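You operate a simulated robot arm through the tools that you are given. There is no shell and no other tool.

You run a simulated robot arm. Do the job below in one go: nothing can be reset, and whatever is moved stays where it is left.

JOB
Fit the blue bulb and the white dome to the tester's base and light it.
Fine: twist the dome to its stop, then set the range printed on the bulb.

Only the result counts: the job must be done as asked and must still hold three seconds after the hand-in. Knocking over, shifting, dropping, spilling or breaking anything else fails it.

ROBOT AND FRAMES
A 7-joint arm with a two-finger parallel gripper, fixed in place. Base frame: the origin is at the foot of the arm, x ahead of it, y to its left, z up; the work surface is at about z = 0.85. Readings come in m, degrees, newtons and seconds.
Its first joint turns from -166.0 to 166.0 degrees. Payload 3.43 kg.
Tool frame: the origin (TCP) lies between the finger pads and is the grasp point; the fingertips stand 0.03 m ahead of it; z points along the fingers, y is the line along which they close. The gripper opens to 0.094 m. The fingers are 0.028 m wide and 0.01 m thick; the gripper's body (0.05 by 0.096 m) begins 0.055 m behind the TCP.
Orientation is told as [roll, pitch, yaw] about the base's x, y, z axes, in that order, counted from this pose: with the fingers straight down and closing along the base's y, the tool's x points along the base's -x, its y along +y and its z along -z.

CONTROLS
- The arm moves only by the tool nudge_tool. Its argument "commands" is a list of rows, each a list of 7 numbers: the shift along the tool's x, y, z in m, then the turn, a rotation vector about the tool's x, y, z in degrees, then the opening, from 0 (shut) to 1 (fully open). In form: [[dx, dy, dz, rx, ry, rz, claw], ...]. A call has 1 to 20 rows; each row shifts and turns the commanded pose from where the row before left it, along the tool's axes as they then stand. Each row takes 0.2 s and may step no farther than 0.05 m and 8.6 degrees from the row before; otherwise, or with a gripper value out of range, the whole call is refused. A pose out of reach is approached as far as the arm can. The call stops where the force on the tool passes 40 N (or 10 N more than at its start, if that is more) or the arm is blocked; 0.2 s more then pass. The fingers move at their own pace (about 0.045 m/s each) and stop on an object; they squeeze with about 41 N. The grip force told is the motor's: it shows also when the fingers shut on nothing. Time passes only in rows, and 0.2 s behind the last, so rows that do not move let the fingers close. It gives the time, the measured TCP pose, the force on the tool (base axes), the opening and the grip force at its end, in the units of the frame above (readings bear some noise), with the torque about the TCP (base axes, N m) and any sound that the robot's microphone picked up, and new pictures: "pictures" is both (left out), scene, wrist or none.
- Cameras (640 x 400 px; columns grow to the right, rows downward): "scene" is fixed at [0.0674, -0.6418, 1.4412]; the picture's right is [0.19, -0.98, 0.00], its down [-0.47, -0.09, -0.88] and it looks along [0.86, 0.17, -0.48] (base axes); focal length 345 px, centre (320, 200). "wrist" rides on the gripper at [0.076, 0.014, -0.103] in the tool frame; the picture's right is [-0.18, 0.98, 0.00], its down [-0.75, -0.14, -0.64] and it looks along [-0.63, -0.12, 0.77] (tool axes); focal length 243 px, centre (320, 200). There is no depth. A picture from a camera that has moved, and an enlarged one, comes with that camera's place and axes in the base frame and with its lens. The place of the scene camera against the robot may be out by one fixed shift of up to 0.025 m in any direction.
- slide_trunk(by): slides the trunk up (or, below 0, down) by that many m; the arm rides with it, the base frame stays. It gives what a move gives, with no picture.
- enlarge(camera, box): a new picture of the part [left, top, right, bottom] of that camera's present view, enlarged. No time passes.
- job_done(): hands the job in; it is judged then, once.

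Nothing tells you positions but the pictures and the camera data. Unless the task says otherwise, let go and move clear before handing in.

The tools are called as name(argument=value, ...) on one line, values as JSON. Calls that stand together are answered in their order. nudge_tool: Moves the arm, as the interface text tells. Its arguments: {"type":"object","properties":{"commands":{"type":"array"},"pictures":{"type":"string","enum":["both","scene","wrist","none"]}},"required":["commands"]} The other tools are called the same way: slide_trunk (by) slides the trunk up or down; enlarge (camera, box) takes an enlarged picture of a part of a camera's view; job_done () hands the job in.

At the start:

```text
t: 0.0
ee_pos: [0.5662, -0.3323, 1.2398]
tcp_rot: [0.0, 0.1, -0.1]
force: [-0.5, 0.2, 0.0]
torque: [0.02, 0.02, 0.0]
opening: 0.0939
gripper_force: 0.1
trunk travel left (down, up): [-0.475, 0.135]
```

scene: 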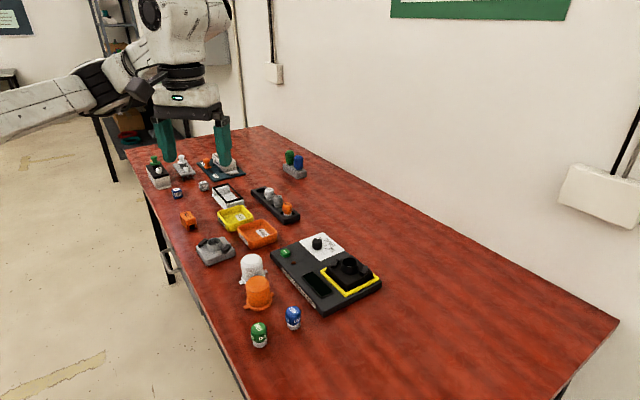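
wrist: 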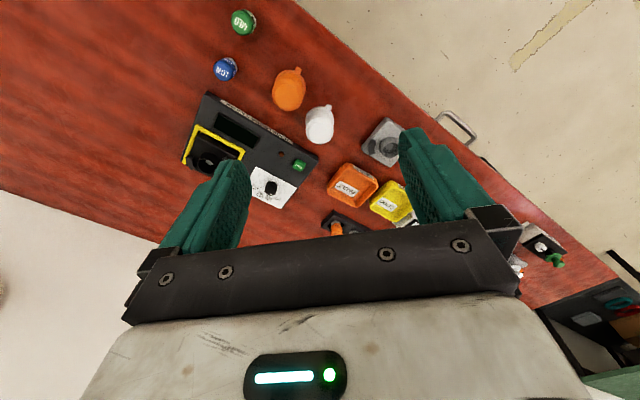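

I see the tester (black box with yellow-framed socket, white dial panel), white and orange domes, blue and green bulbs near the table's end. I'll take enlarged looks first.

enlarge(camera="scene", box=[220, 220, 400, 350])

enlarge(camera="wrist", box=[160, 0, 360, 220])

enlarge(camera="scene", box=[130, 130, 330, 260])

```text
3.08 times, centred on (310, 285) of scene
camera zoom: at [0.0674, -0.6418, 1.4412], right [0.19, -0.98, 0.0], down [-0.47, -0.09, -0.88], along [0.86, 0.17, -0.48], focal length 1061 px, centre (351, -62)
```

zoom: 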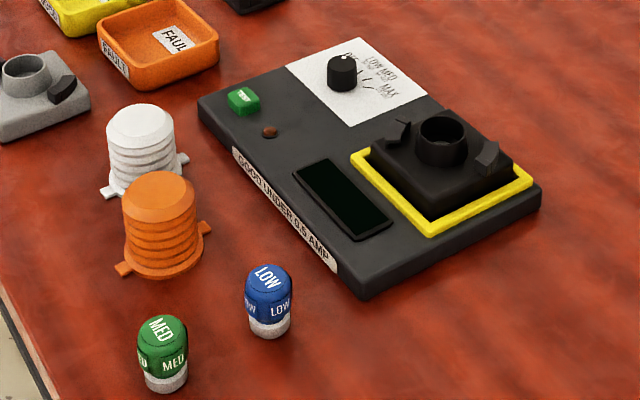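

```text
1.82 times, centred on (260, 110) of wrist
camera zoom: at [0.4894, -0.3182, 1.3423], right [0.18, 0.98, 0.0], down [0.75, -0.14, 0.64], along [0.63, -0.12, -0.77], focal length 441 px, centre (429, 364)
```

zoom: 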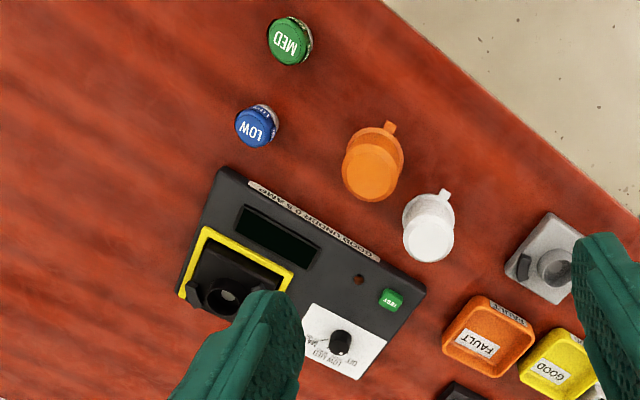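

```text
3.08 times, centred on (230, 195) of scene
camera zoom: at [0.0674, -0.6418, 1.4412], right [0.19, -0.98, 0.0], down [-0.47, -0.09, -0.88], along [0.86, 0.17, -0.48], focal length 1061 px, centre (597, 215)
```

zoom: 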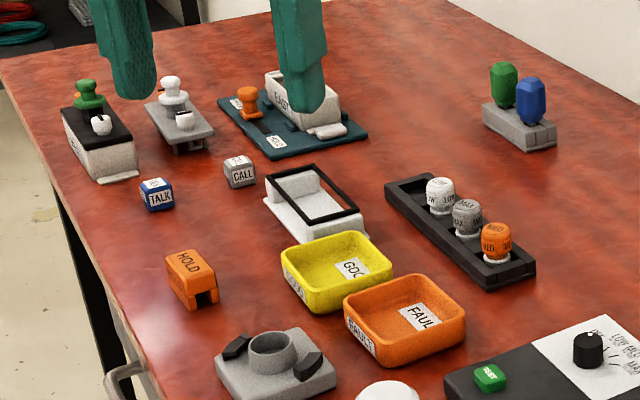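

The blue bulb is marked LOW and stands near (0.555, -0.49). The socket in the yellow frame is near (0.70, -0.59), the dial near (0.80, -0.49), and the white dome near (0.67, -0.35). I'll move the wrist camera closer to measure them.

nudge_tool(commands=[[0.0232, -0.0336, 0.028, 0, 0, 0, 1], [0.0232, -0.0336, 0.028, 0, 0, 0, 1], [0.0232, -0.0336, 0.028, 0, 0, 0, 1], [0.0232, -0.0336, 0.028, 0, 0, 0, 1], [0.0232, -0.0336, 0.028, 0, 0, 0, 1], [0, 0, 0, 0, 0, 0, 1], [0, 0, 0, 0, 0, 0, 1]])

```text
t: 1.6
ee_pos: [0.4469, -0.5001, 1.1001]
tcp_rot: [0.1, 0.0, 0.0]
force: [0.1, -0.3, 0.1]
torque: [0.01, -0.01, -0.03]
opening: 0.0938
gripper_force: 0.1
trunk travel left (down, up): [-0.475, 0.135]
camera wrist: at [0.3711, -0.4861, 1.2022], right [0.18, 0.98, 0.0], down [0.75, -0.14, 0.64], along [0.63, -0.12, -0.77], focal length 243 px, centre (320, 200)
```

scene: 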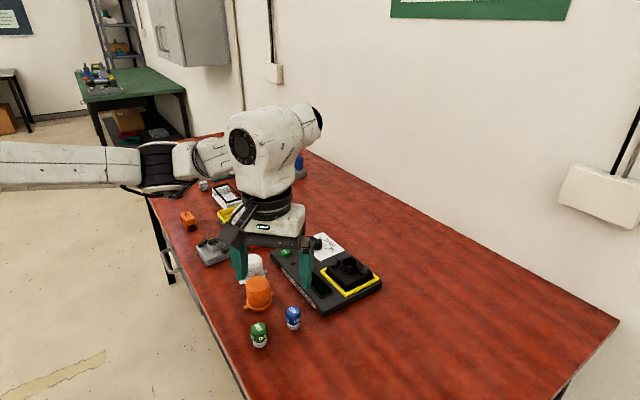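
wrist: 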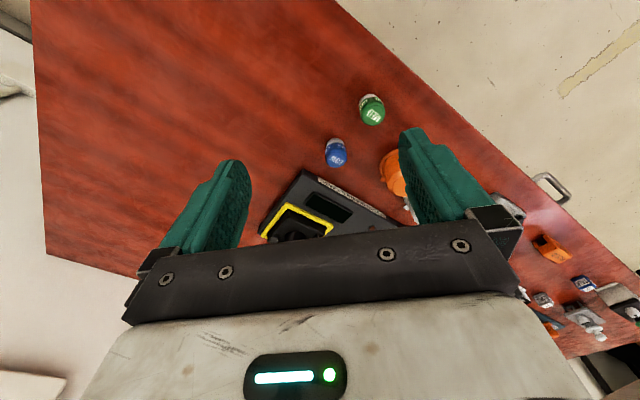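

The wrist picture is upside-down relative to x: near things appear at the top. I'll move ahead so that the tester lies in the clear part of the view.

nudge_tool(commands=[[-0.0466, 0, 0, 0, 0, 0, 1], [-0.0466, 0, 0, 0, 0, 0, 1], [-0.0466, 0, 0, 0, 0, 0, 1], [-0.0466, 0, 0, 0, 0, 0, 1], [-0.0466, 0, 0, 0, 0, 0, 1], [0, 0, 0, 0, 0, 0, 1], [0, 0, 0, 0, 0, 0, 1]], pictures="none")

enlarge(camera="wrist", box=[120, 0, 540, 240])

```text
t: 3.2
ee_pos: [0.6828, -0.4977, 1.099]
tcp_rot: [0.0, 0.0, 0.0]
force: [-0.8, 0.2, 0.6]
torque: [-0.02, 0.01, 0.02]
opening: 0.0939
gripper_force: 0.0
trunk travel left (down, up): [-0.475, 0.135]
```

```text
1.52 times, centred on (330, 120) of wrist
camera zoom: at [0.6069, -0.485, 1.2018], right [0.18, 0.98, 0.0], down [0.75, -0.14, 0.64], along [0.63, -0.12, -0.77], focal length 370 px, centre (305, 322)
```

zoom: 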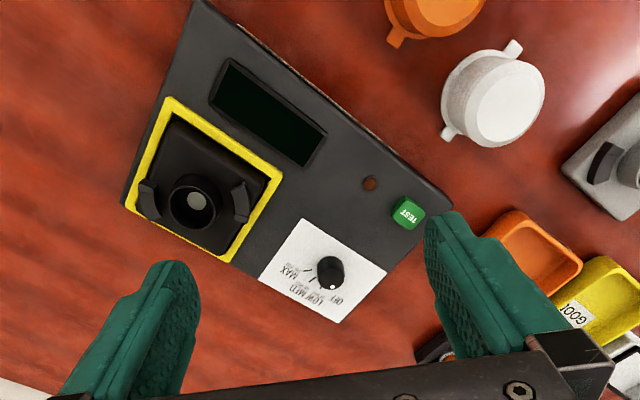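

enlarge(camera="wrist", box=[195, 50, 315, 180])

enlarge(camera="wrist", box=[285, 120, 385, 220])

enlarge(camera="wrist", box=[370, 0, 500, 110])

enlarge(camera="scene", box=[320, 230, 390, 300])

enlarge(camera="scene", box=[220, 240, 320, 360])

```text
3.08 times, centred on (255, 115) of wrist
camera zoom: at [0.6069, -0.485, 1.2018], right [0.18, 0.98, 0.0], down [0.75, -0.14, 0.64], along [0.63, -0.12, -0.77], focal length 746 px, centre (520, 462)
```

zoom: 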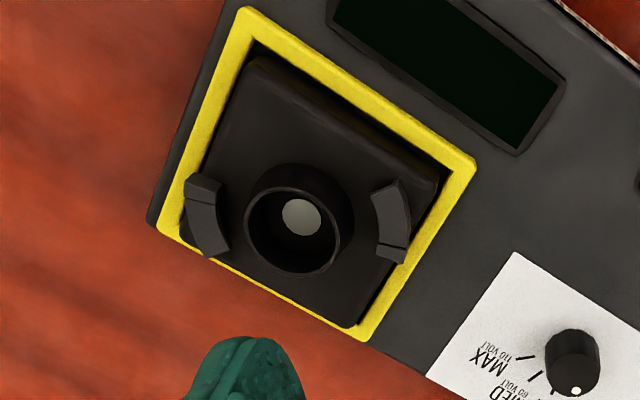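

```text
4.00 times, centred on (335, 170) of wrist
camera zoom: at [0.6069, -0.485, 1.2018], right [0.18, 0.98, 0.0], down [0.75, -0.14, 0.64], along [0.63, -0.12, -0.77], focal length 970 px, centre (260, 320)
```

zoom: 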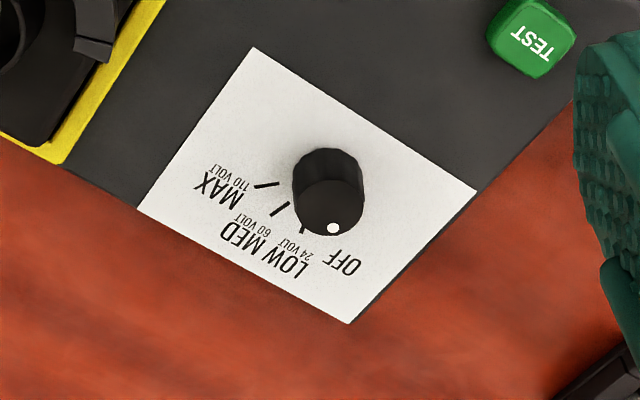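

```text
3.64 times, centred on (435, 55) of wrist
camera zoom: at [0.6069, -0.485, 1.2018], right [0.18, 0.98, 0.0], down [0.75, -0.14, 0.64], along [0.63, -0.12, -0.77], focal length 882 px, centre (-98, 727)
```

zoom: 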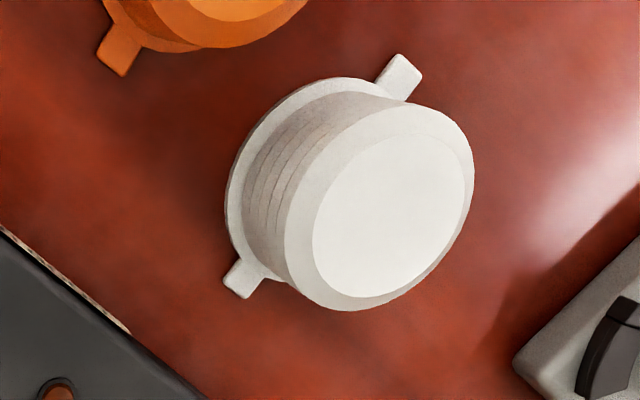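

```text
5.71 times, centred on (355, 265) of scene
camera zoom: at [0.0674, -0.6418, 1.4412], right [0.19, -0.98, 0.0], down [-0.47, -0.09, -0.88], along [0.86, 0.17, -0.48], focal length 1970 px, centre (120, -171)
```

zoom: 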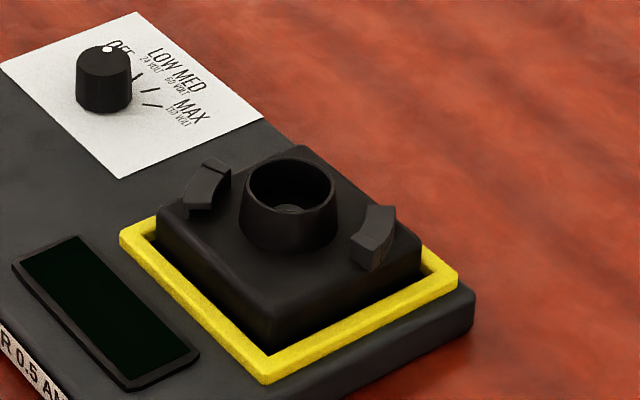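

```text
3.33 times, centred on (270, 300) of scene
camera zoom: at [0.0674, -0.6418, 1.4412], right [0.19, -0.98, 0.0], down [-0.47, -0.09, -0.88], along [0.86, 0.17, -0.48], focal length 1149 px, centre (487, -133)
```

zoom: 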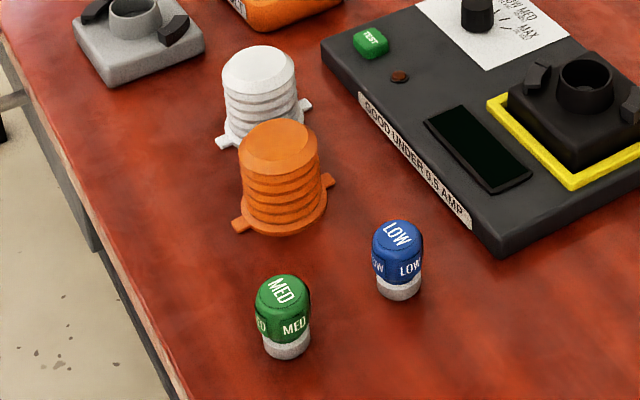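

The tester is turned about 45°; its socket is near (0.705, -0.595) and there are two hooks beside it. The dial stands at OFF with LOW next. I'll now hover over the blue bulb to locate it precisely.

nudge_tool(commands=[[0.033, 0.002, 0.0198, 0, 0, 0, 1], [0.033, 0.002, 0.0198, 0, 0, 0, 1], [0.033, 0.002, 0.0198, 0, 0, 0, 1], [0.033, 0.002, 0.0198, 0, 0, 0, 1], [0, 0, 0, 0, 0, 0, 1], [0, 0, 0, 0, 0, 0, 1]], pictures="both")

enlarge(camera="wrist", box=[240, 40, 400, 200])

```text
t: 4.6
ee_pos: [0.5474, -0.4916, 1.0208]
tcp_rot: [0.0, -0.1, 0.0]
force: [0.6, -0.4, -1.3]
torque: [-0.05, -0.02, -0.02]
opening: 0.094
gripper_force: 0.2
trunk travel left (down, up): [-0.475, 0.135]
camera wrist: at [0.4734, -0.4779, 1.1233], right [0.18, 0.98, 0.0], down [0.75, -0.14, 0.64], along [0.63, -0.12, -0.77], focal length 243 px, centre (320, 200)
```

scene: 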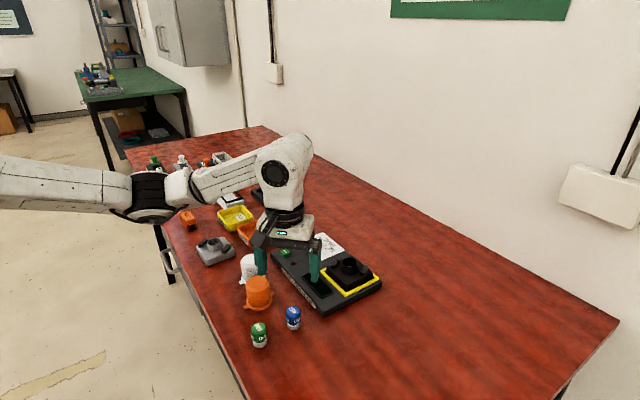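
wrist: 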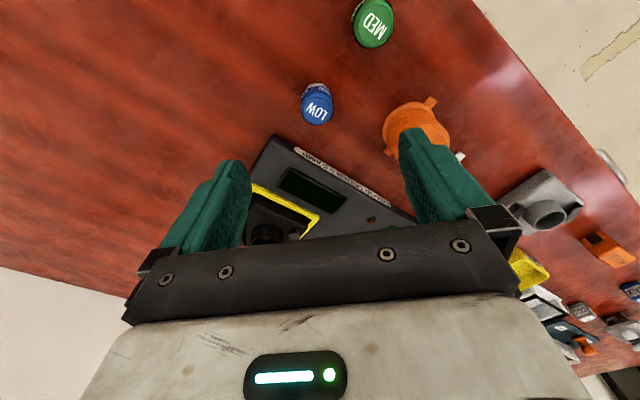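

```text
2.50 times, centred on (320, 120) of wrist
camera zoom: at [0.4734, -0.4779, 1.1233], right [0.18, 0.98, 0.0], down [0.75, -0.14, 0.64], along [0.63, -0.12, -0.77], focal length 606 px, centre (320, 400)
```

zoom: 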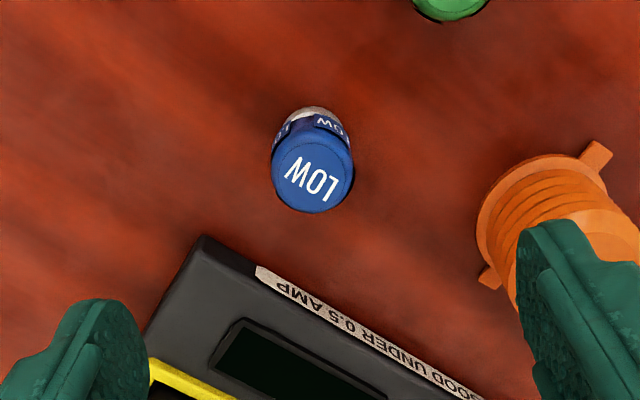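

The bulb is centred at about (0.551, -0.4945), 31 mm wide, with its top at about z 0.903. I'll go down so the fingertips take only its upper 24 mm, then close.

nudge_tool(commands=[[-0.0036, -0.003, 0.03, 0, 0, 0, 0.7], [0, 0, 0.03, 0, 0, 0, 0.7], [0, 0, 0.03, 0, 0, 0, 0.7], [0, 0, 0.0218, 0, 0, 0, 0.7], [0, 0, 0, 0, 0, 0, 0.7], [0, 0, 0, 0, 0, 0, 0.7]])

enlarge(camera="wrist", box=[240, 80, 400, 240])

enlarge(camera="scene", box=[220, 240, 380, 350])

```text
t: 6.0
ee_pos: [0.5544, -0.4955, 0.9103]
tcp_rot: [-0.1, -0.1, 0.0]
force: [0.5, 0.7, -0.1]
torque: [0.02, 0.01, 0.03]
opening: 0.0658
gripper_force: 0.1
trunk travel left (down, up): [-0.475, 0.135]
camera wrist: at [0.4779, -0.4813, 1.0119], right [0.18, 0.98, 0.0], down [0.75, -0.14, 0.64], along [0.63, -0.12, -0.77], focal length 243 px, centre (320, 200)
```

scene: 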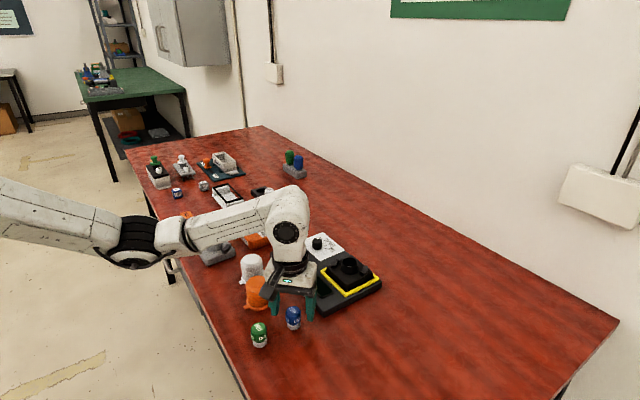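
wrist: 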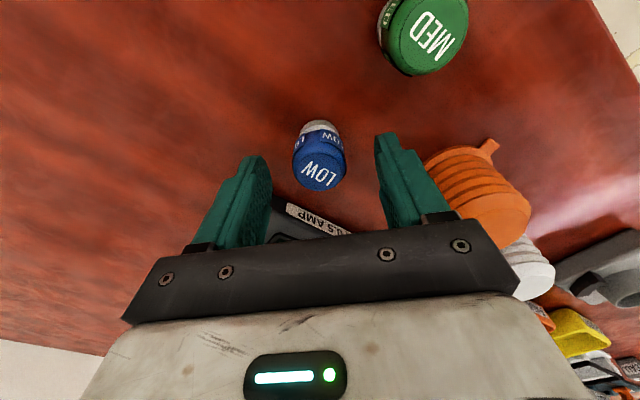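

```text
2.50 times, centred on (320, 160) of wrist
camera zoom: at [0.4779, -0.4813, 1.0119], right [0.18, 0.98, 0.0], down [0.75, -0.14, 0.64], along [0.63, -0.12, -0.77], focal length 606 px, centre (320, 300)
```

zoom: 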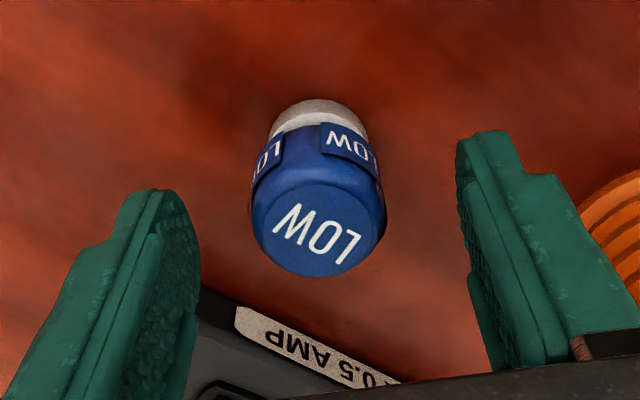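

```text
3.64 times, centred on (300, 295) of scene
camera zoom: at [0.0674, -0.6418, 1.4412], right [0.19, -0.98, 0.0], down [-0.47, -0.09, -0.88], along [0.86, 0.17, -0.48], focal length 1254 px, centre (393, -146)
```

zoom: 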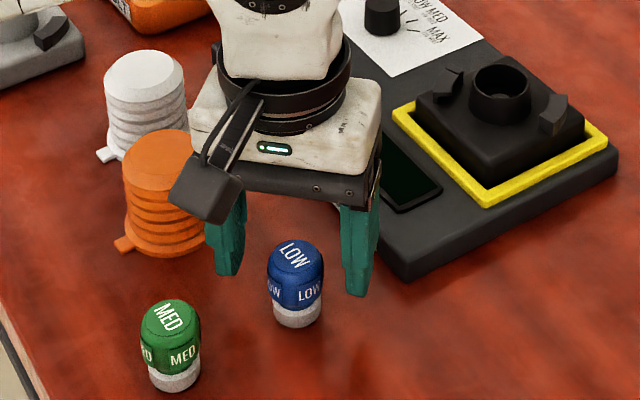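

The bulb is a few millimetres nearer than I took it and 3 mm lower; I'll correct, then close.

nudge_tool(commands=[[0.003, 0, 0.003, 0, 0, 0, 0.7], [0, 0, 0, 0, 0, 0, 0.5], [0, 0, 0, 0, 0, 0, 0], [0, 0, 0, 0, 0, 0, 0], [0, 0, 0, 0, 0, 0, 0], [0, 0, 0, 0, 0, 0, 0]])

enlarge(camera="wrist", box=[240, 80, 400, 240])

```text
t: 7.4
ee_pos: [0.5498, -0.4946, 0.9066]
tcp_rot: [0.0, 0.1, -0.1]
force: [-0.4, -0.9, 1.6]
torque: [0.02, 0.03, -0.02]
opening: 0.0295
gripper_force: 40.9
trunk travel left (down, up): [-0.475, 0.135]
camera wrist: at [0.4748, -0.4814, 1.009], right [0.18, 0.98, 0.0], down [0.75, -0.14, 0.64], along [0.63, -0.12, -0.77], focal length 243 px, centre (320, 200)
```

scene: 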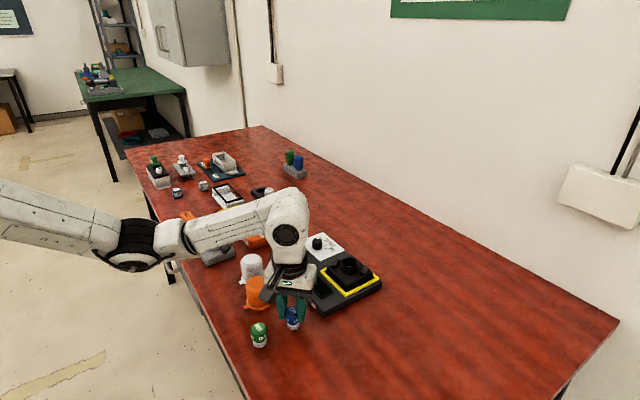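
wrist: 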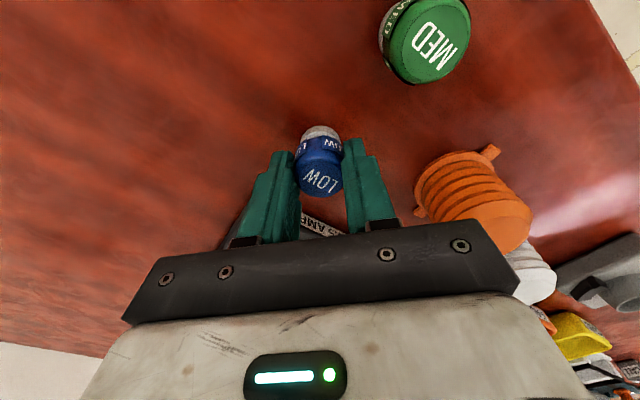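

```text
2.50 times, centred on (320, 160) of wrist
camera zoom: at [0.4748, -0.4814, 1.009], right [0.18, 0.98, 0.0], down [0.75, -0.14, 0.64], along [0.63, -0.12, -0.77], focal length 606 px, centre (320, 300)
```

zoom: 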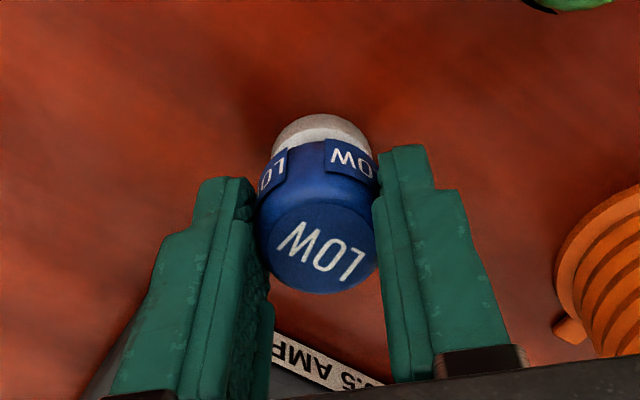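

The bulb is gripped at its upper part. I'll lift it and carry it over the socket.

nudge_tool(commands=[[0, 0, -0.03, 0, 0, 0, 0], [0, 0, -0.045, 0, 0, 0, 0], [0, 0, -0.045, 0, 0, 0, 0], [-0.0385, -0.025, 0, 0, 0, 0, 0], [-0.0385, -0.025, 0, 0, 0, 0, 0], [-0.0385, -0.025, 0, 0, 0, 0, 0], [-0.0385, -0.025, 0, 0, 0, 0, 0], [0, 0, 0, 0, 0, 0, 0], [0, 0, 0, 0, 0, 0, 0]])

enlarge(camera="wrist", box=[220, 40, 420, 240])

enlarge(camera="scene", box=[280, 180, 420, 320])

```text
t: 9.4
ee_pos: [0.7044, -0.5954, 1.0254]
tcp_rot: [0.0, 0.0, -0.1]
force: [0.3, -0.2, -0.4]
torque: [0.0, 0.01, 0.01]
opening: 0.0294
gripper_force: 40.7
trunk travel left (down, up): [-0.475, 0.135]
camera wrist: at [0.6291, -0.5811, 1.1278], right [0.19, 0.98, 0.0], down [0.75, -0.14, 0.64], along [0.63, -0.12, -0.77], focal length 243 px, centre (320, 200)
```

scene: 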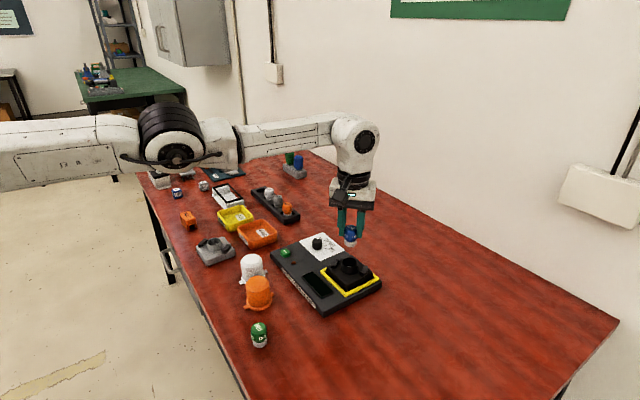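
wrist: 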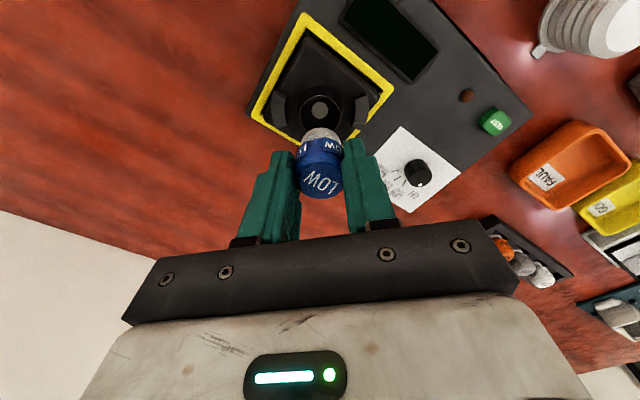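

```text
2.00 times, centred on (320, 140) of wrist
camera zoom: at [0.6291, -0.5811, 1.1278], right [0.19, 0.98, 0.0], down [0.75, -0.14, 0.64], along [0.63, -0.12, -0.77], focal length 485 px, centre (320, 320)
```

zoom: 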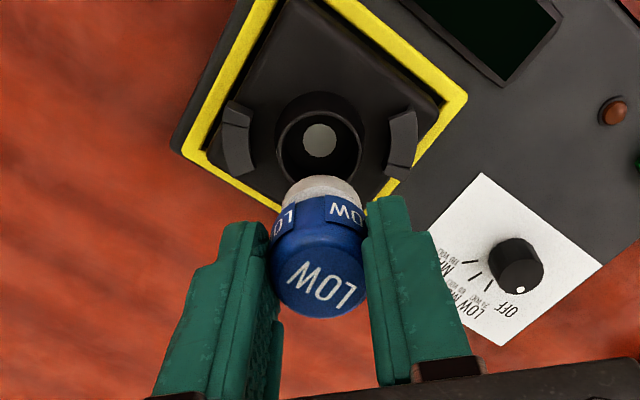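

```text
2.86 times, centred on (350, 250) of scene
camera zoom: at [0.0674, -0.6418, 1.4412], right [0.19, -0.98, 0.0], down [-0.47, -0.09, -0.88], along [0.86, 0.17, -0.48], focal length 985 px, centre (234, 57)
```

zoom: 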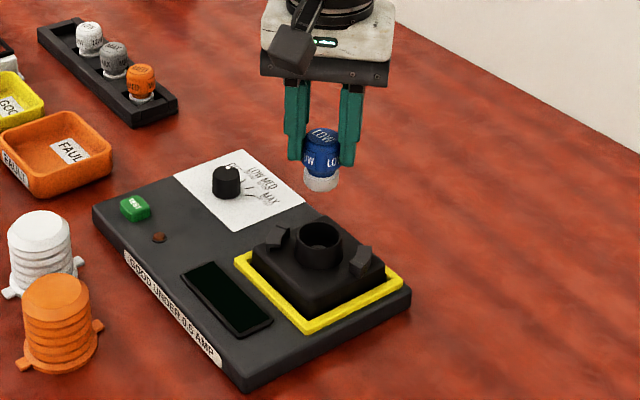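

The socket rim works out at about (0.705, -0.596, 0.917), and the bulb's bottom is about 53 mm above it. I'll shift 1 mm in y, go down most of the way, and check.

nudge_tool(commands=[[0, -0.0012, 0.015, 0, 0, 0, 0], [0, 0, 0.015, 0, 0, 0, 0], [0, 0, 0.013, 0, 0, 0, 0], [0, 0, 0, 0, 0, 0, 0], [0, 0, 0, 0, 0, 0, 0]], pictures="none")

enlarge(camera="wrist", box=[240, 60, 400, 220])

enlarge(camera="scene", box=[310, 220, 390, 300])

```text
t: 10.6
ee_pos: [0.7057, -0.5966, 0.9825]
tcp_rot: [0.0, 0.1, 0.0]
force: [0.7, -0.4, -0.8]
torque: [0.01, -0.02, 0.0]
opening: 0.0295
gripper_force: 40.7
trunk travel left (down, up): [-0.475, 0.135]
```

```text
2.50 times, centred on (320, 140) of wrist
camera zoom: at [0.6291, -0.5825, 1.0844], right [0.18, 0.98, 0.0], down [0.75, -0.14, 0.64], along [0.63, -0.12, -0.77], focal length 606 px, centre (320, 350)
```

zoom: 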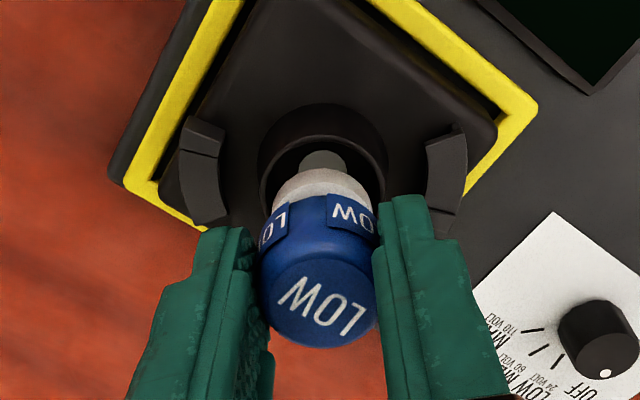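

```text
5.00 times, centred on (350, 260) of scene
camera zoom: at [0.0674, -0.6418, 1.4412], right [0.19, -0.98, 0.0], down [-0.47, -0.09, -0.88], along [0.86, 0.17, -0.48], focal length 1724 px, centre (170, -100)
```

zoom: 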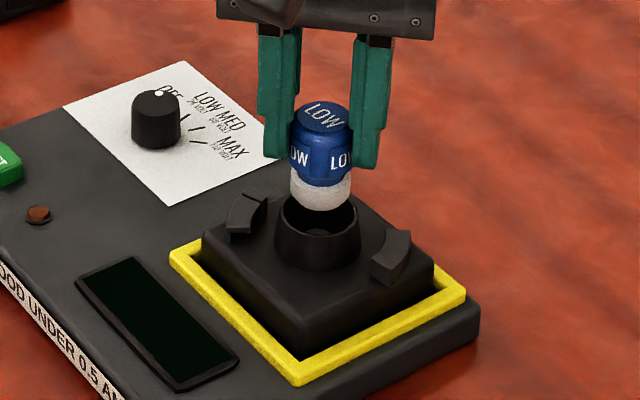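

The bulb's foot looks about 2 mm too far in x relative to the ring. I'll correct that and lower it slowly into the socket.

nudge_tool(commands=[[0.002, 0.0005, 0, 0, 0, 0, 0], [0, 0, 0.005, 0, 0, 0, 0], [0, 0, 0.005, 0, 0, 0, 0], [0, 0, 0.004, 0, 0, 0, 0], [0, 0, 0.003, 0, 0, 0, 0], [0, 0, 0, 0, 0, 0, 0]], pictures="none")

enlarge(camera="wrist", box=[240, 60, 400, 220])

enlarge(camera="scene", box=[310, 220, 390, 300])

```text
t: 12.0
ee_pos: [0.7035, -0.5958, 0.9657]
tcp_rot: [0.0, 0.0, 0.1]
force: [2.1, -0.4, -0.5]
torque: [-0.05, -0.07, -0.06]
opening: 0.0292
gripper_force: 41.2
trunk travel left (down, up): [-0.475, 0.135]
```

```text
2.50 times, centred on (320, 140) of wrist
camera zoom: at [0.6273, -0.5819, 1.0679], right [0.18, 0.98, 0.0], down [0.75, -0.14, 0.64], along [0.63, -0.12, -0.77], focal length 606 px, centre (320, 350)
```

zoom: 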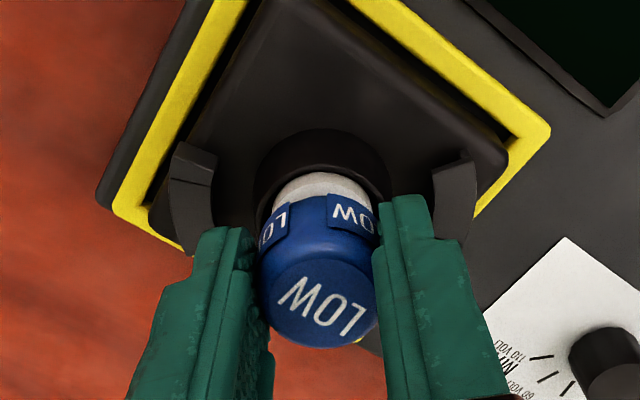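

```text
5.00 times, centred on (350, 260) of scene
camera zoom: at [0.0674, -0.6418, 1.4412], right [0.19, -0.98, 0.0], down [-0.47, -0.09, -0.88], along [0.86, 0.17, -0.48], focal length 1724 px, centre (170, -100)
```

zoom: 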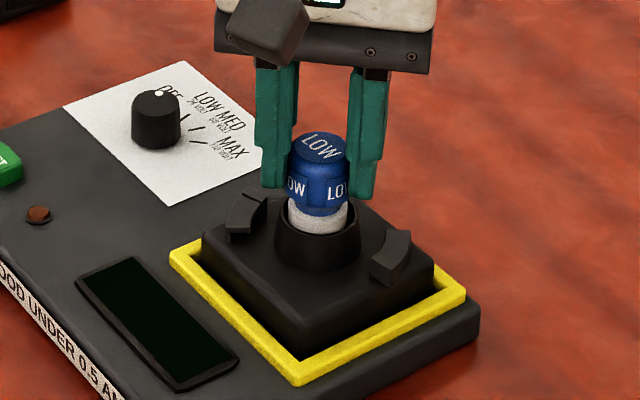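

The bulb has entered the ring with little force. I'll continue lowering in small steps.

nudge_tool(commands=[[0, 0, 0.003, 0, 0, 0, 0], [0, 0, 0.003, 0, 0, 0, 0], [0, 0, 0.002, 0, 0, 0, 0], [0, 0, 0, 0, 0, 0, 0]], pictures="none")

enlarge(camera="scene", box=[310, 220, 390, 300])

enlarge(camera="wrist", box=[240, 60, 400, 220])

```text
t: 13.0
ee_pos: [0.702, -0.5963, 0.9583]
tcp_rot: [0.1, -0.1, 0.0]
force: [1.3, 0.1, 0.4]
torque: [0.0, 0.01, -0.03]
opening: 0.0293
gripper_force: 40.7
trunk travel left (down, up): [-0.475, 0.135]
```

```text
5.00 times, centred on (350, 260) of scene
camera zoom: at [0.0674, -0.6418, 1.4412], right [0.19, -0.98, 0.0], down [-0.47, -0.09, -0.88], along [0.86, 0.17, -0.48], focal length 1724 px, centre (170, -100)
```

zoom: 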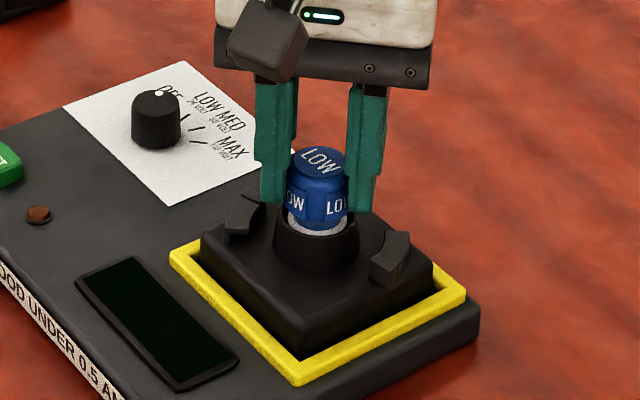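

```text
2.50 times, centred on (320, 140) of wrist
camera zoom: at [0.6266, -0.582, 1.0601], right [0.18, 0.98, 0.0], down [0.75, -0.14, 0.64], along [0.63, -0.12, -0.77], focal length 606 px, centre (320, 350)
```

zoom: 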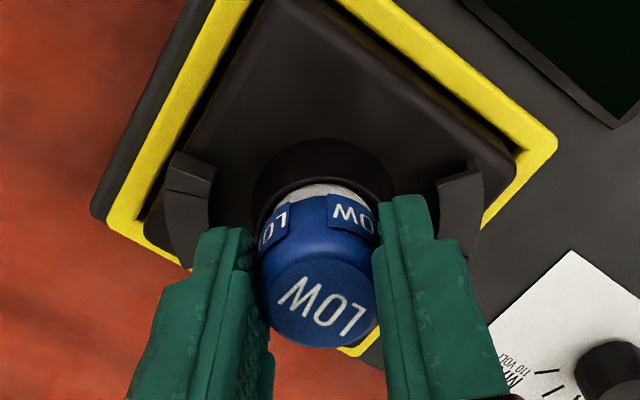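

nudge_tool(commands=[[0, 0, 0.002, 0, 0, 0, 0], [0, 0, 0.002, 0, 0, 0, 0], [0, 0, 0.002, 0, 0, 0, 0], [0, 0, 0, 0, 0, 0, 0]], pictures="none")

enlarge(camera="scene", box=[310, 220, 390, 300])

enlarge(camera="wrist", box=[240, 60, 400, 220])

```text
t: 14.0
ee_pos: [0.704, -0.5963, 0.9545]
tcp_rot: [-0.1, -0.1, 0.0]
force: [-1.0, 3.6, 17.0]
torque: [0.15, -0.05, 0.03]
opening: 0.0293
gripper_force: 40.5
trunk travel left (down, up): [-0.475, 0.135]
```

```text
5.00 times, centred on (350, 260) of scene
camera zoom: at [0.0674, -0.6418, 1.4412], right [0.19, -0.98, 0.0], down [-0.47, -0.09, -0.88], along [0.86, 0.17, -0.48], focal length 1724 px, centre (170, -100)
```

zoom: 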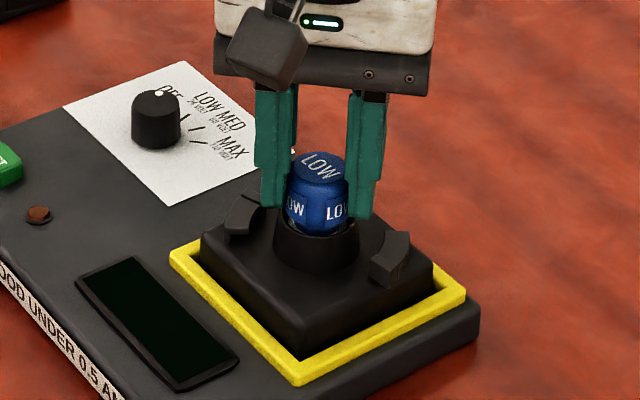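

```text
2.50 times, centred on (320, 140) of wrist
camera zoom: at [0.627, -0.5818, 1.0561], right [0.18, 0.98, 0.0], down [0.75, -0.14, 0.64], along [0.63, -0.12, -0.77], focal length 606 px, centre (320, 350)
```

zoom: 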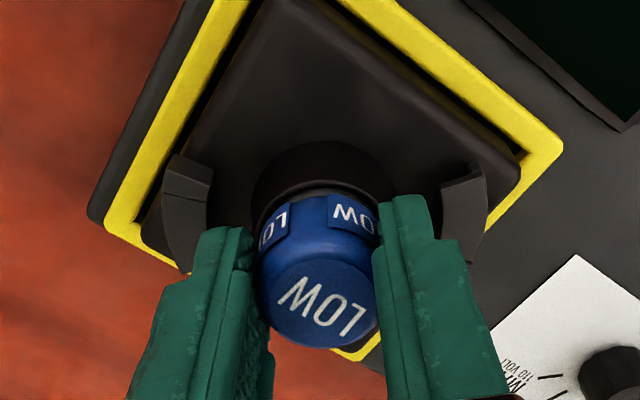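

The bulb has bottomed in the socket (17 N up, white cap hidden in the ring). I'll ease off, open, and rise straight up.

nudge_tool(commands=[[0, 0, -0.001, 0, 0, 0, 0], [0, 0, 0, 0, 0, 0, 0.38], [0, 0, 0, 0, 0, 0, 0.42], [0, 0, 0, 0, 0, 0, 0.42], [0, 0, -0.01, 0, 0, 0, 0.42], [0, 0, -0.02, 0, 0, 0, 0.42], [0, 0, -0.03, 0, 0, 0, 0.42], [0, 0, -0.04, 0, 0, 0, 0.6], [0, 0, -0.04, 0, 0, 0, 0.8], [0, 0, 0, 0, 0, 0, 1], [0, 0, 0, 0, 0, 0, 1]], pictures="both")

enlarge(camera="wrist", box=[240, 40, 400, 200])

enlarge(camera="scene", box=[310, 220, 390, 300])

```text
t: 16.4
ee_pos: [0.7026, -0.5955, 1.0931]
tcp_rot: [0.1, 0.0, 0.0]
force: [0.1, -0.1, -0.4]
torque: [-0.04, -0.01, -0.03]
opening: 0.094
gripper_force: 0.1
trunk travel left (down, up): [-0.475, 0.135]
camera wrist: at [0.6272, -0.5819, 1.1948], right [0.18, 0.98, 0.0], down [0.75, -0.14, 0.64], along [0.63, -0.12, -0.77], focal length 243 px, centre (320, 200)
```

scene: 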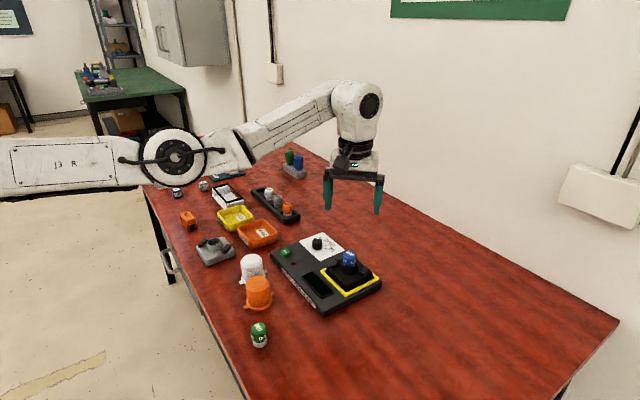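
wrist: 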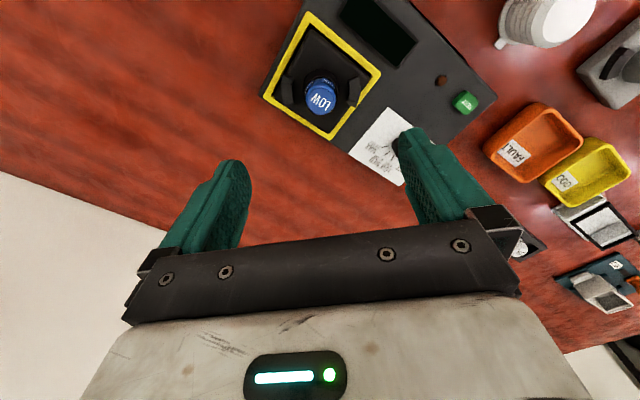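

```text
2.50 times, centred on (320, 120) of wrist
camera zoom: at [0.6272, -0.5819, 1.1948], right [0.18, 0.98, 0.0], down [0.75, -0.14, 0.64], along [0.63, -0.12, -0.77], focal length 606 px, centre (320, 400)
```

zoom: 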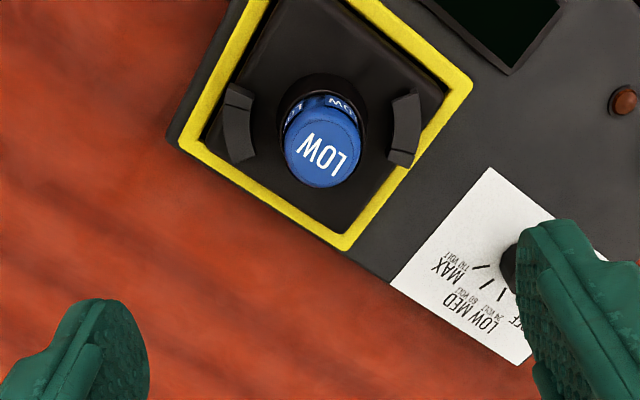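

```text
5.00 times, centred on (350, 260) of scene
camera zoom: at [0.0674, -0.6418, 1.4412], right [0.19, -0.98, 0.0], down [-0.47, -0.09, -0.88], along [0.86, 0.17, -0.48], focal length 1724 px, centre (170, -100)
```

zoom: 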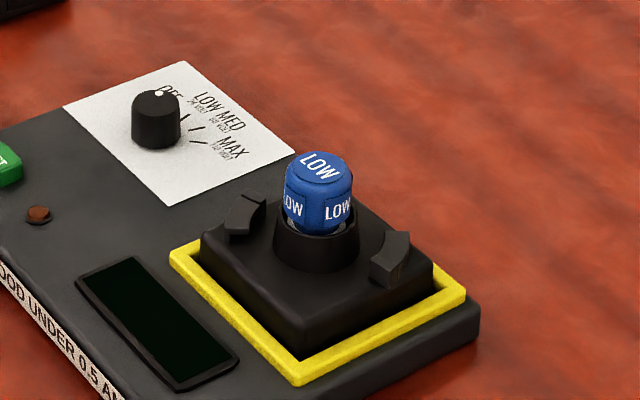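

The bulb stands in the socket. Now a close look at the two hooks to learn the twist direction.

enlarge(camera="wrist", box=[275, 50, 365, 120])

enlarge(camera="scene", box=[325, 250, 375, 285])

enlarge(camera="scene", box=[190, 225, 250, 270])

```text
5.71 times, centred on (320, 85) of wrist
camera zoom: at [0.6272, -0.5819, 1.1948], right [0.18, 0.98, 0.0], down [0.75, -0.14, 0.64], along [0.63, -0.12, -0.77], focal length 1386 px, centre (320, 857)
```

zoom: 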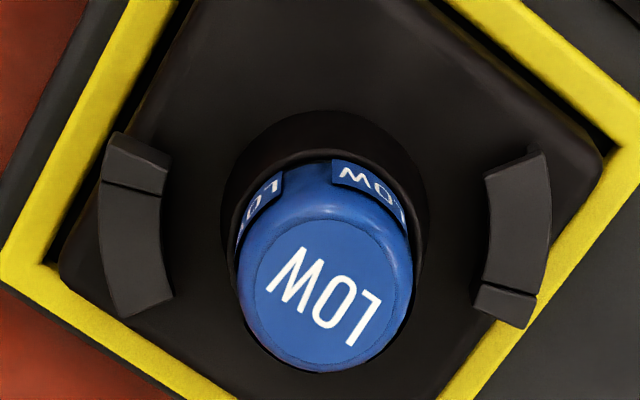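

```text
11.43 times, centred on (350, 268) of scene
camera zoom: at [0.0674, -0.6418, 1.4412], right [0.19, -0.98, 0.0], down [-0.47, -0.09, -0.88], along [0.86, 0.17, -0.48], focal length 3939 px, centre (-23, -571)
```

zoom: 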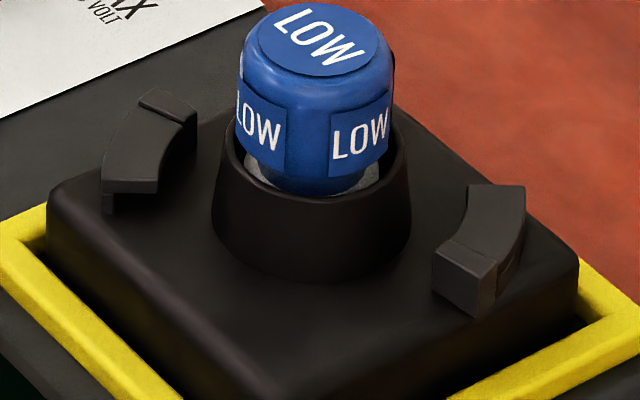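

```text
8.89 times, centred on (220, 248) of scene
camera zoom: at [0.0674, -0.6418, 1.4412], right [0.19, -0.98, 0.0], down [-0.47, -0.09, -0.88], along [0.86, 0.17, -0.48], focal length 3064 px, centre (1209, -222)
```

zoom: 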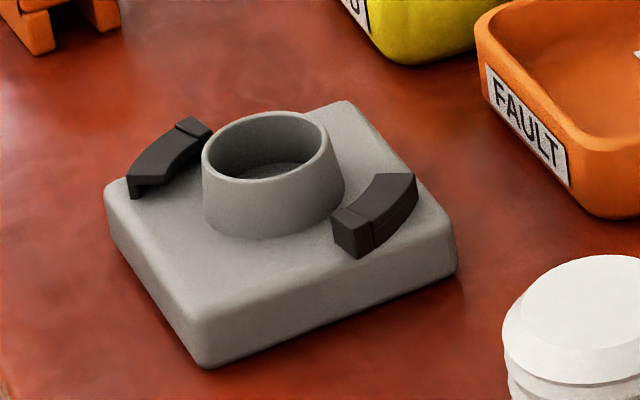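

The hooks show that the dome's lugs enter from one side and run clockwise (seen from above) to a stop block. Before fetching the dome I'll test that the wrist can turn about 70° clockwise at this place.

nudge_tool(commands=[[0, 0, 0, 0, 0, 8.5, 1], [0, 0, 0, 0, 0, 8.5, 1], [0, 0, 0, 0, 0, 8.5, 1], [0, 0, 0, 0, 0, 8.5, 1], [0, 0, 0, 0, 0, 8.5, 1], [0, 0, 0, 0, 0, 8.5, 1], [0, 0, 0, 0, 0, 8.5, 1], [0, 0, 0, 0, 0, 8.5, 1], [0, 0, 0, 0, 0, 8, 1], [0, 0, 0, 0, 0, 0, 1], [0, 0, 0, 0, 0, 0, 1]])

```text
t: 18.8
ee_pos: [0.7036, -0.5958, 1.0916]
tcp_rot: [-0.1, 0.0, -76.1]
force: [0.7, -0.1, 0.3]
torque: [0.03, 0.01, -0.02]
opening: 0.094
gripper_force: 0.0
trunk travel left (down, up): [-0.475, 0.135]
camera wrist: at [0.6987, -0.5188, 1.195], right [1.0, 0.06, 0.0], down [0.04, -0.77, 0.64], along [0.04, -0.64, -0.77], focal length 243 px, centre (320, 200)
```

scene: 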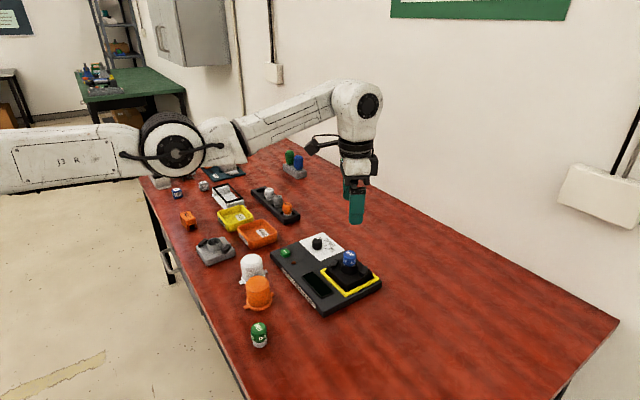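
wrist: 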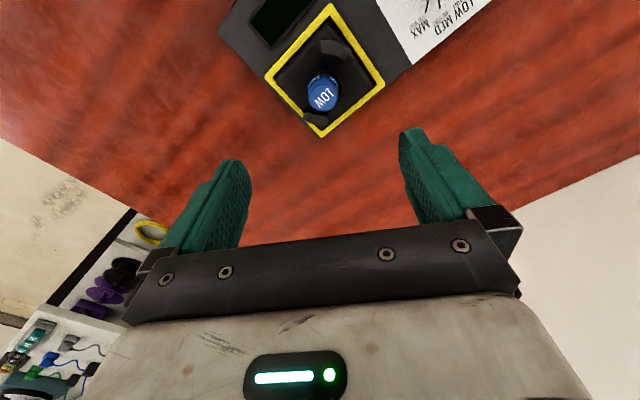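

The wrist turns freely. I'll use this second viewpoint to fix the bulb/socket centre.

enlarge(camera="wrist", box=[260, 10, 400, 130])

```text
3.33 times, centred on (330, 70) of wrist
camera zoom: at [0.6987, -0.5188, 1.195], right [1.0, 0.06, 0.0], down [0.04, -0.77, 0.64], along [0.04, -0.64, -0.77], focal length 809 px, centre (287, 633)
```

zoom: 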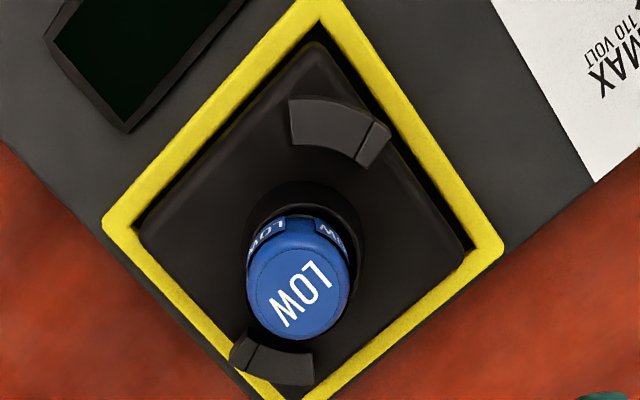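

The socket centre is about (0.7055, -0.596). I'll turn back and hover over the white dome.

nudge_tool(commands=[[0, 0, 0, 0, 0, -8.5, 1], [0, 0, 0, 0, 0, -8.5, 1], [0, 0, 0, 0, 0, -8.5, 1], [0, 0, 0, 0, 0, -8.5, 1], [0, 0, 0, 0, 0, -8.5, 1], [0, 0, 0, 0, 0, -8.5, 1], [0, 0, 0, 0, 0, -8.5, 1], [0, 0, 0, 0, 0, -8.5, 1], [0, 0, 0, 0, 0, -8, 1], [0.0046, 0.0478, 0.004, 0, 0, 0, 1], [0.0046, 0.0478, 0.004, 0, 0, 0, 1], [0.0046, 0.0478, 0.004, 0, 0, 0, 1], [0.0046, 0.0478, 0.004, 0, 0, 0, 1], [0.0046, 0.0478, 0.004, 0, 0, 0, 1], [0, 0, 0, 0, 0, 0, 1], [0, 0, 0, 0, 0, 0, 1]])

enlarge(camera="wrist", box=[240, 40, 400, 200])

enlarge(camera="scene", box=[200, 230, 300, 320])

```text
t: 22.2
ee_pos: [0.6793, -0.3564, 1.0741]
tcp_rot: [0.1, 0.0, 0.0]
force: [0.8, -0.7, -0.9]
torque: [0.02, -0.03, -0.03]
opening: 0.0943
gripper_force: 0.0
trunk travel left (down, up): [-0.475, 0.135]
camera wrist: at [0.6031, -0.3421, 1.1766], right [0.18, 0.98, 0.0], down [0.75, -0.14, 0.64], along [0.63, -0.12, -0.77], focal length 243 px, centre (320, 200)
```

scene: 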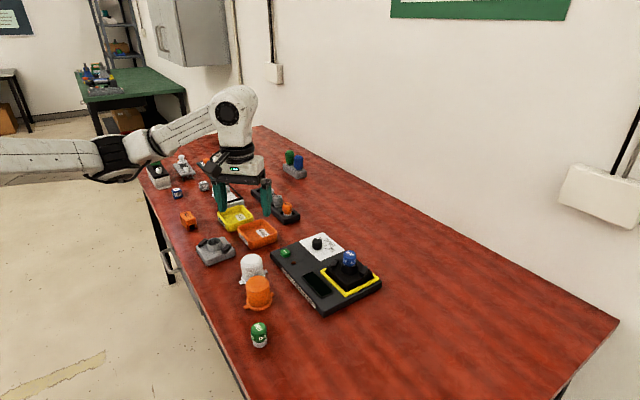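
wrist: 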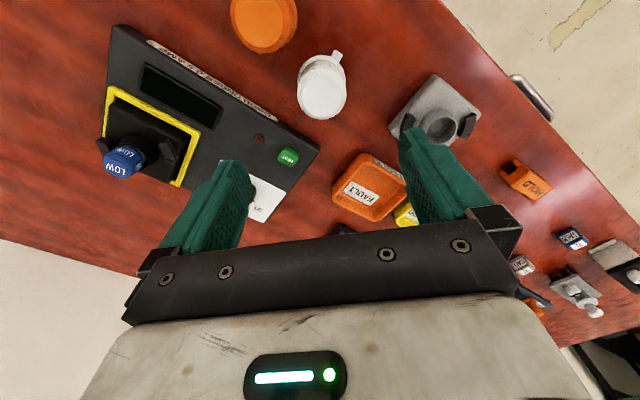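

```text
2.50 times, centred on (320, 120) of wrist
camera zoom: at [0.6031, -0.3421, 1.1766], right [0.18, 0.98, 0.0], down [0.75, -0.14, 0.64], along [0.63, -0.12, -0.77], focal length 606 px, centre (320, 400)
```

zoom: 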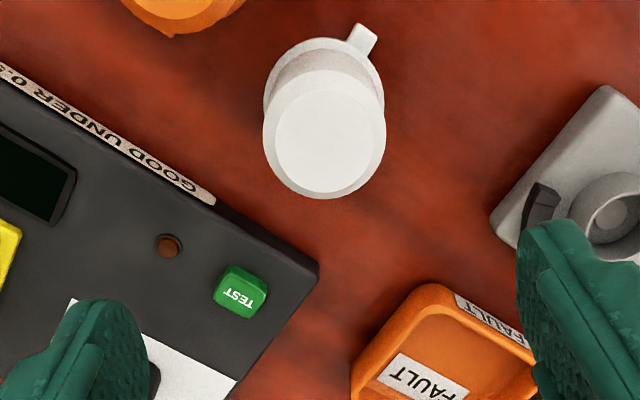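

```text
4.44 times, centred on (250, 275) of scene
camera zoom: at [0.0674, -0.6418, 1.4412], right [0.19, -0.98, 0.0], down [-0.47, -0.09, -0.88], along [0.86, 0.17, -0.48], focal length 1532 px, centre (631, -133)
```

zoom: 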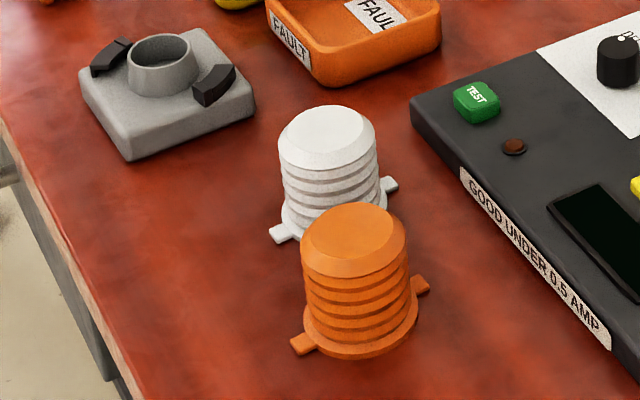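

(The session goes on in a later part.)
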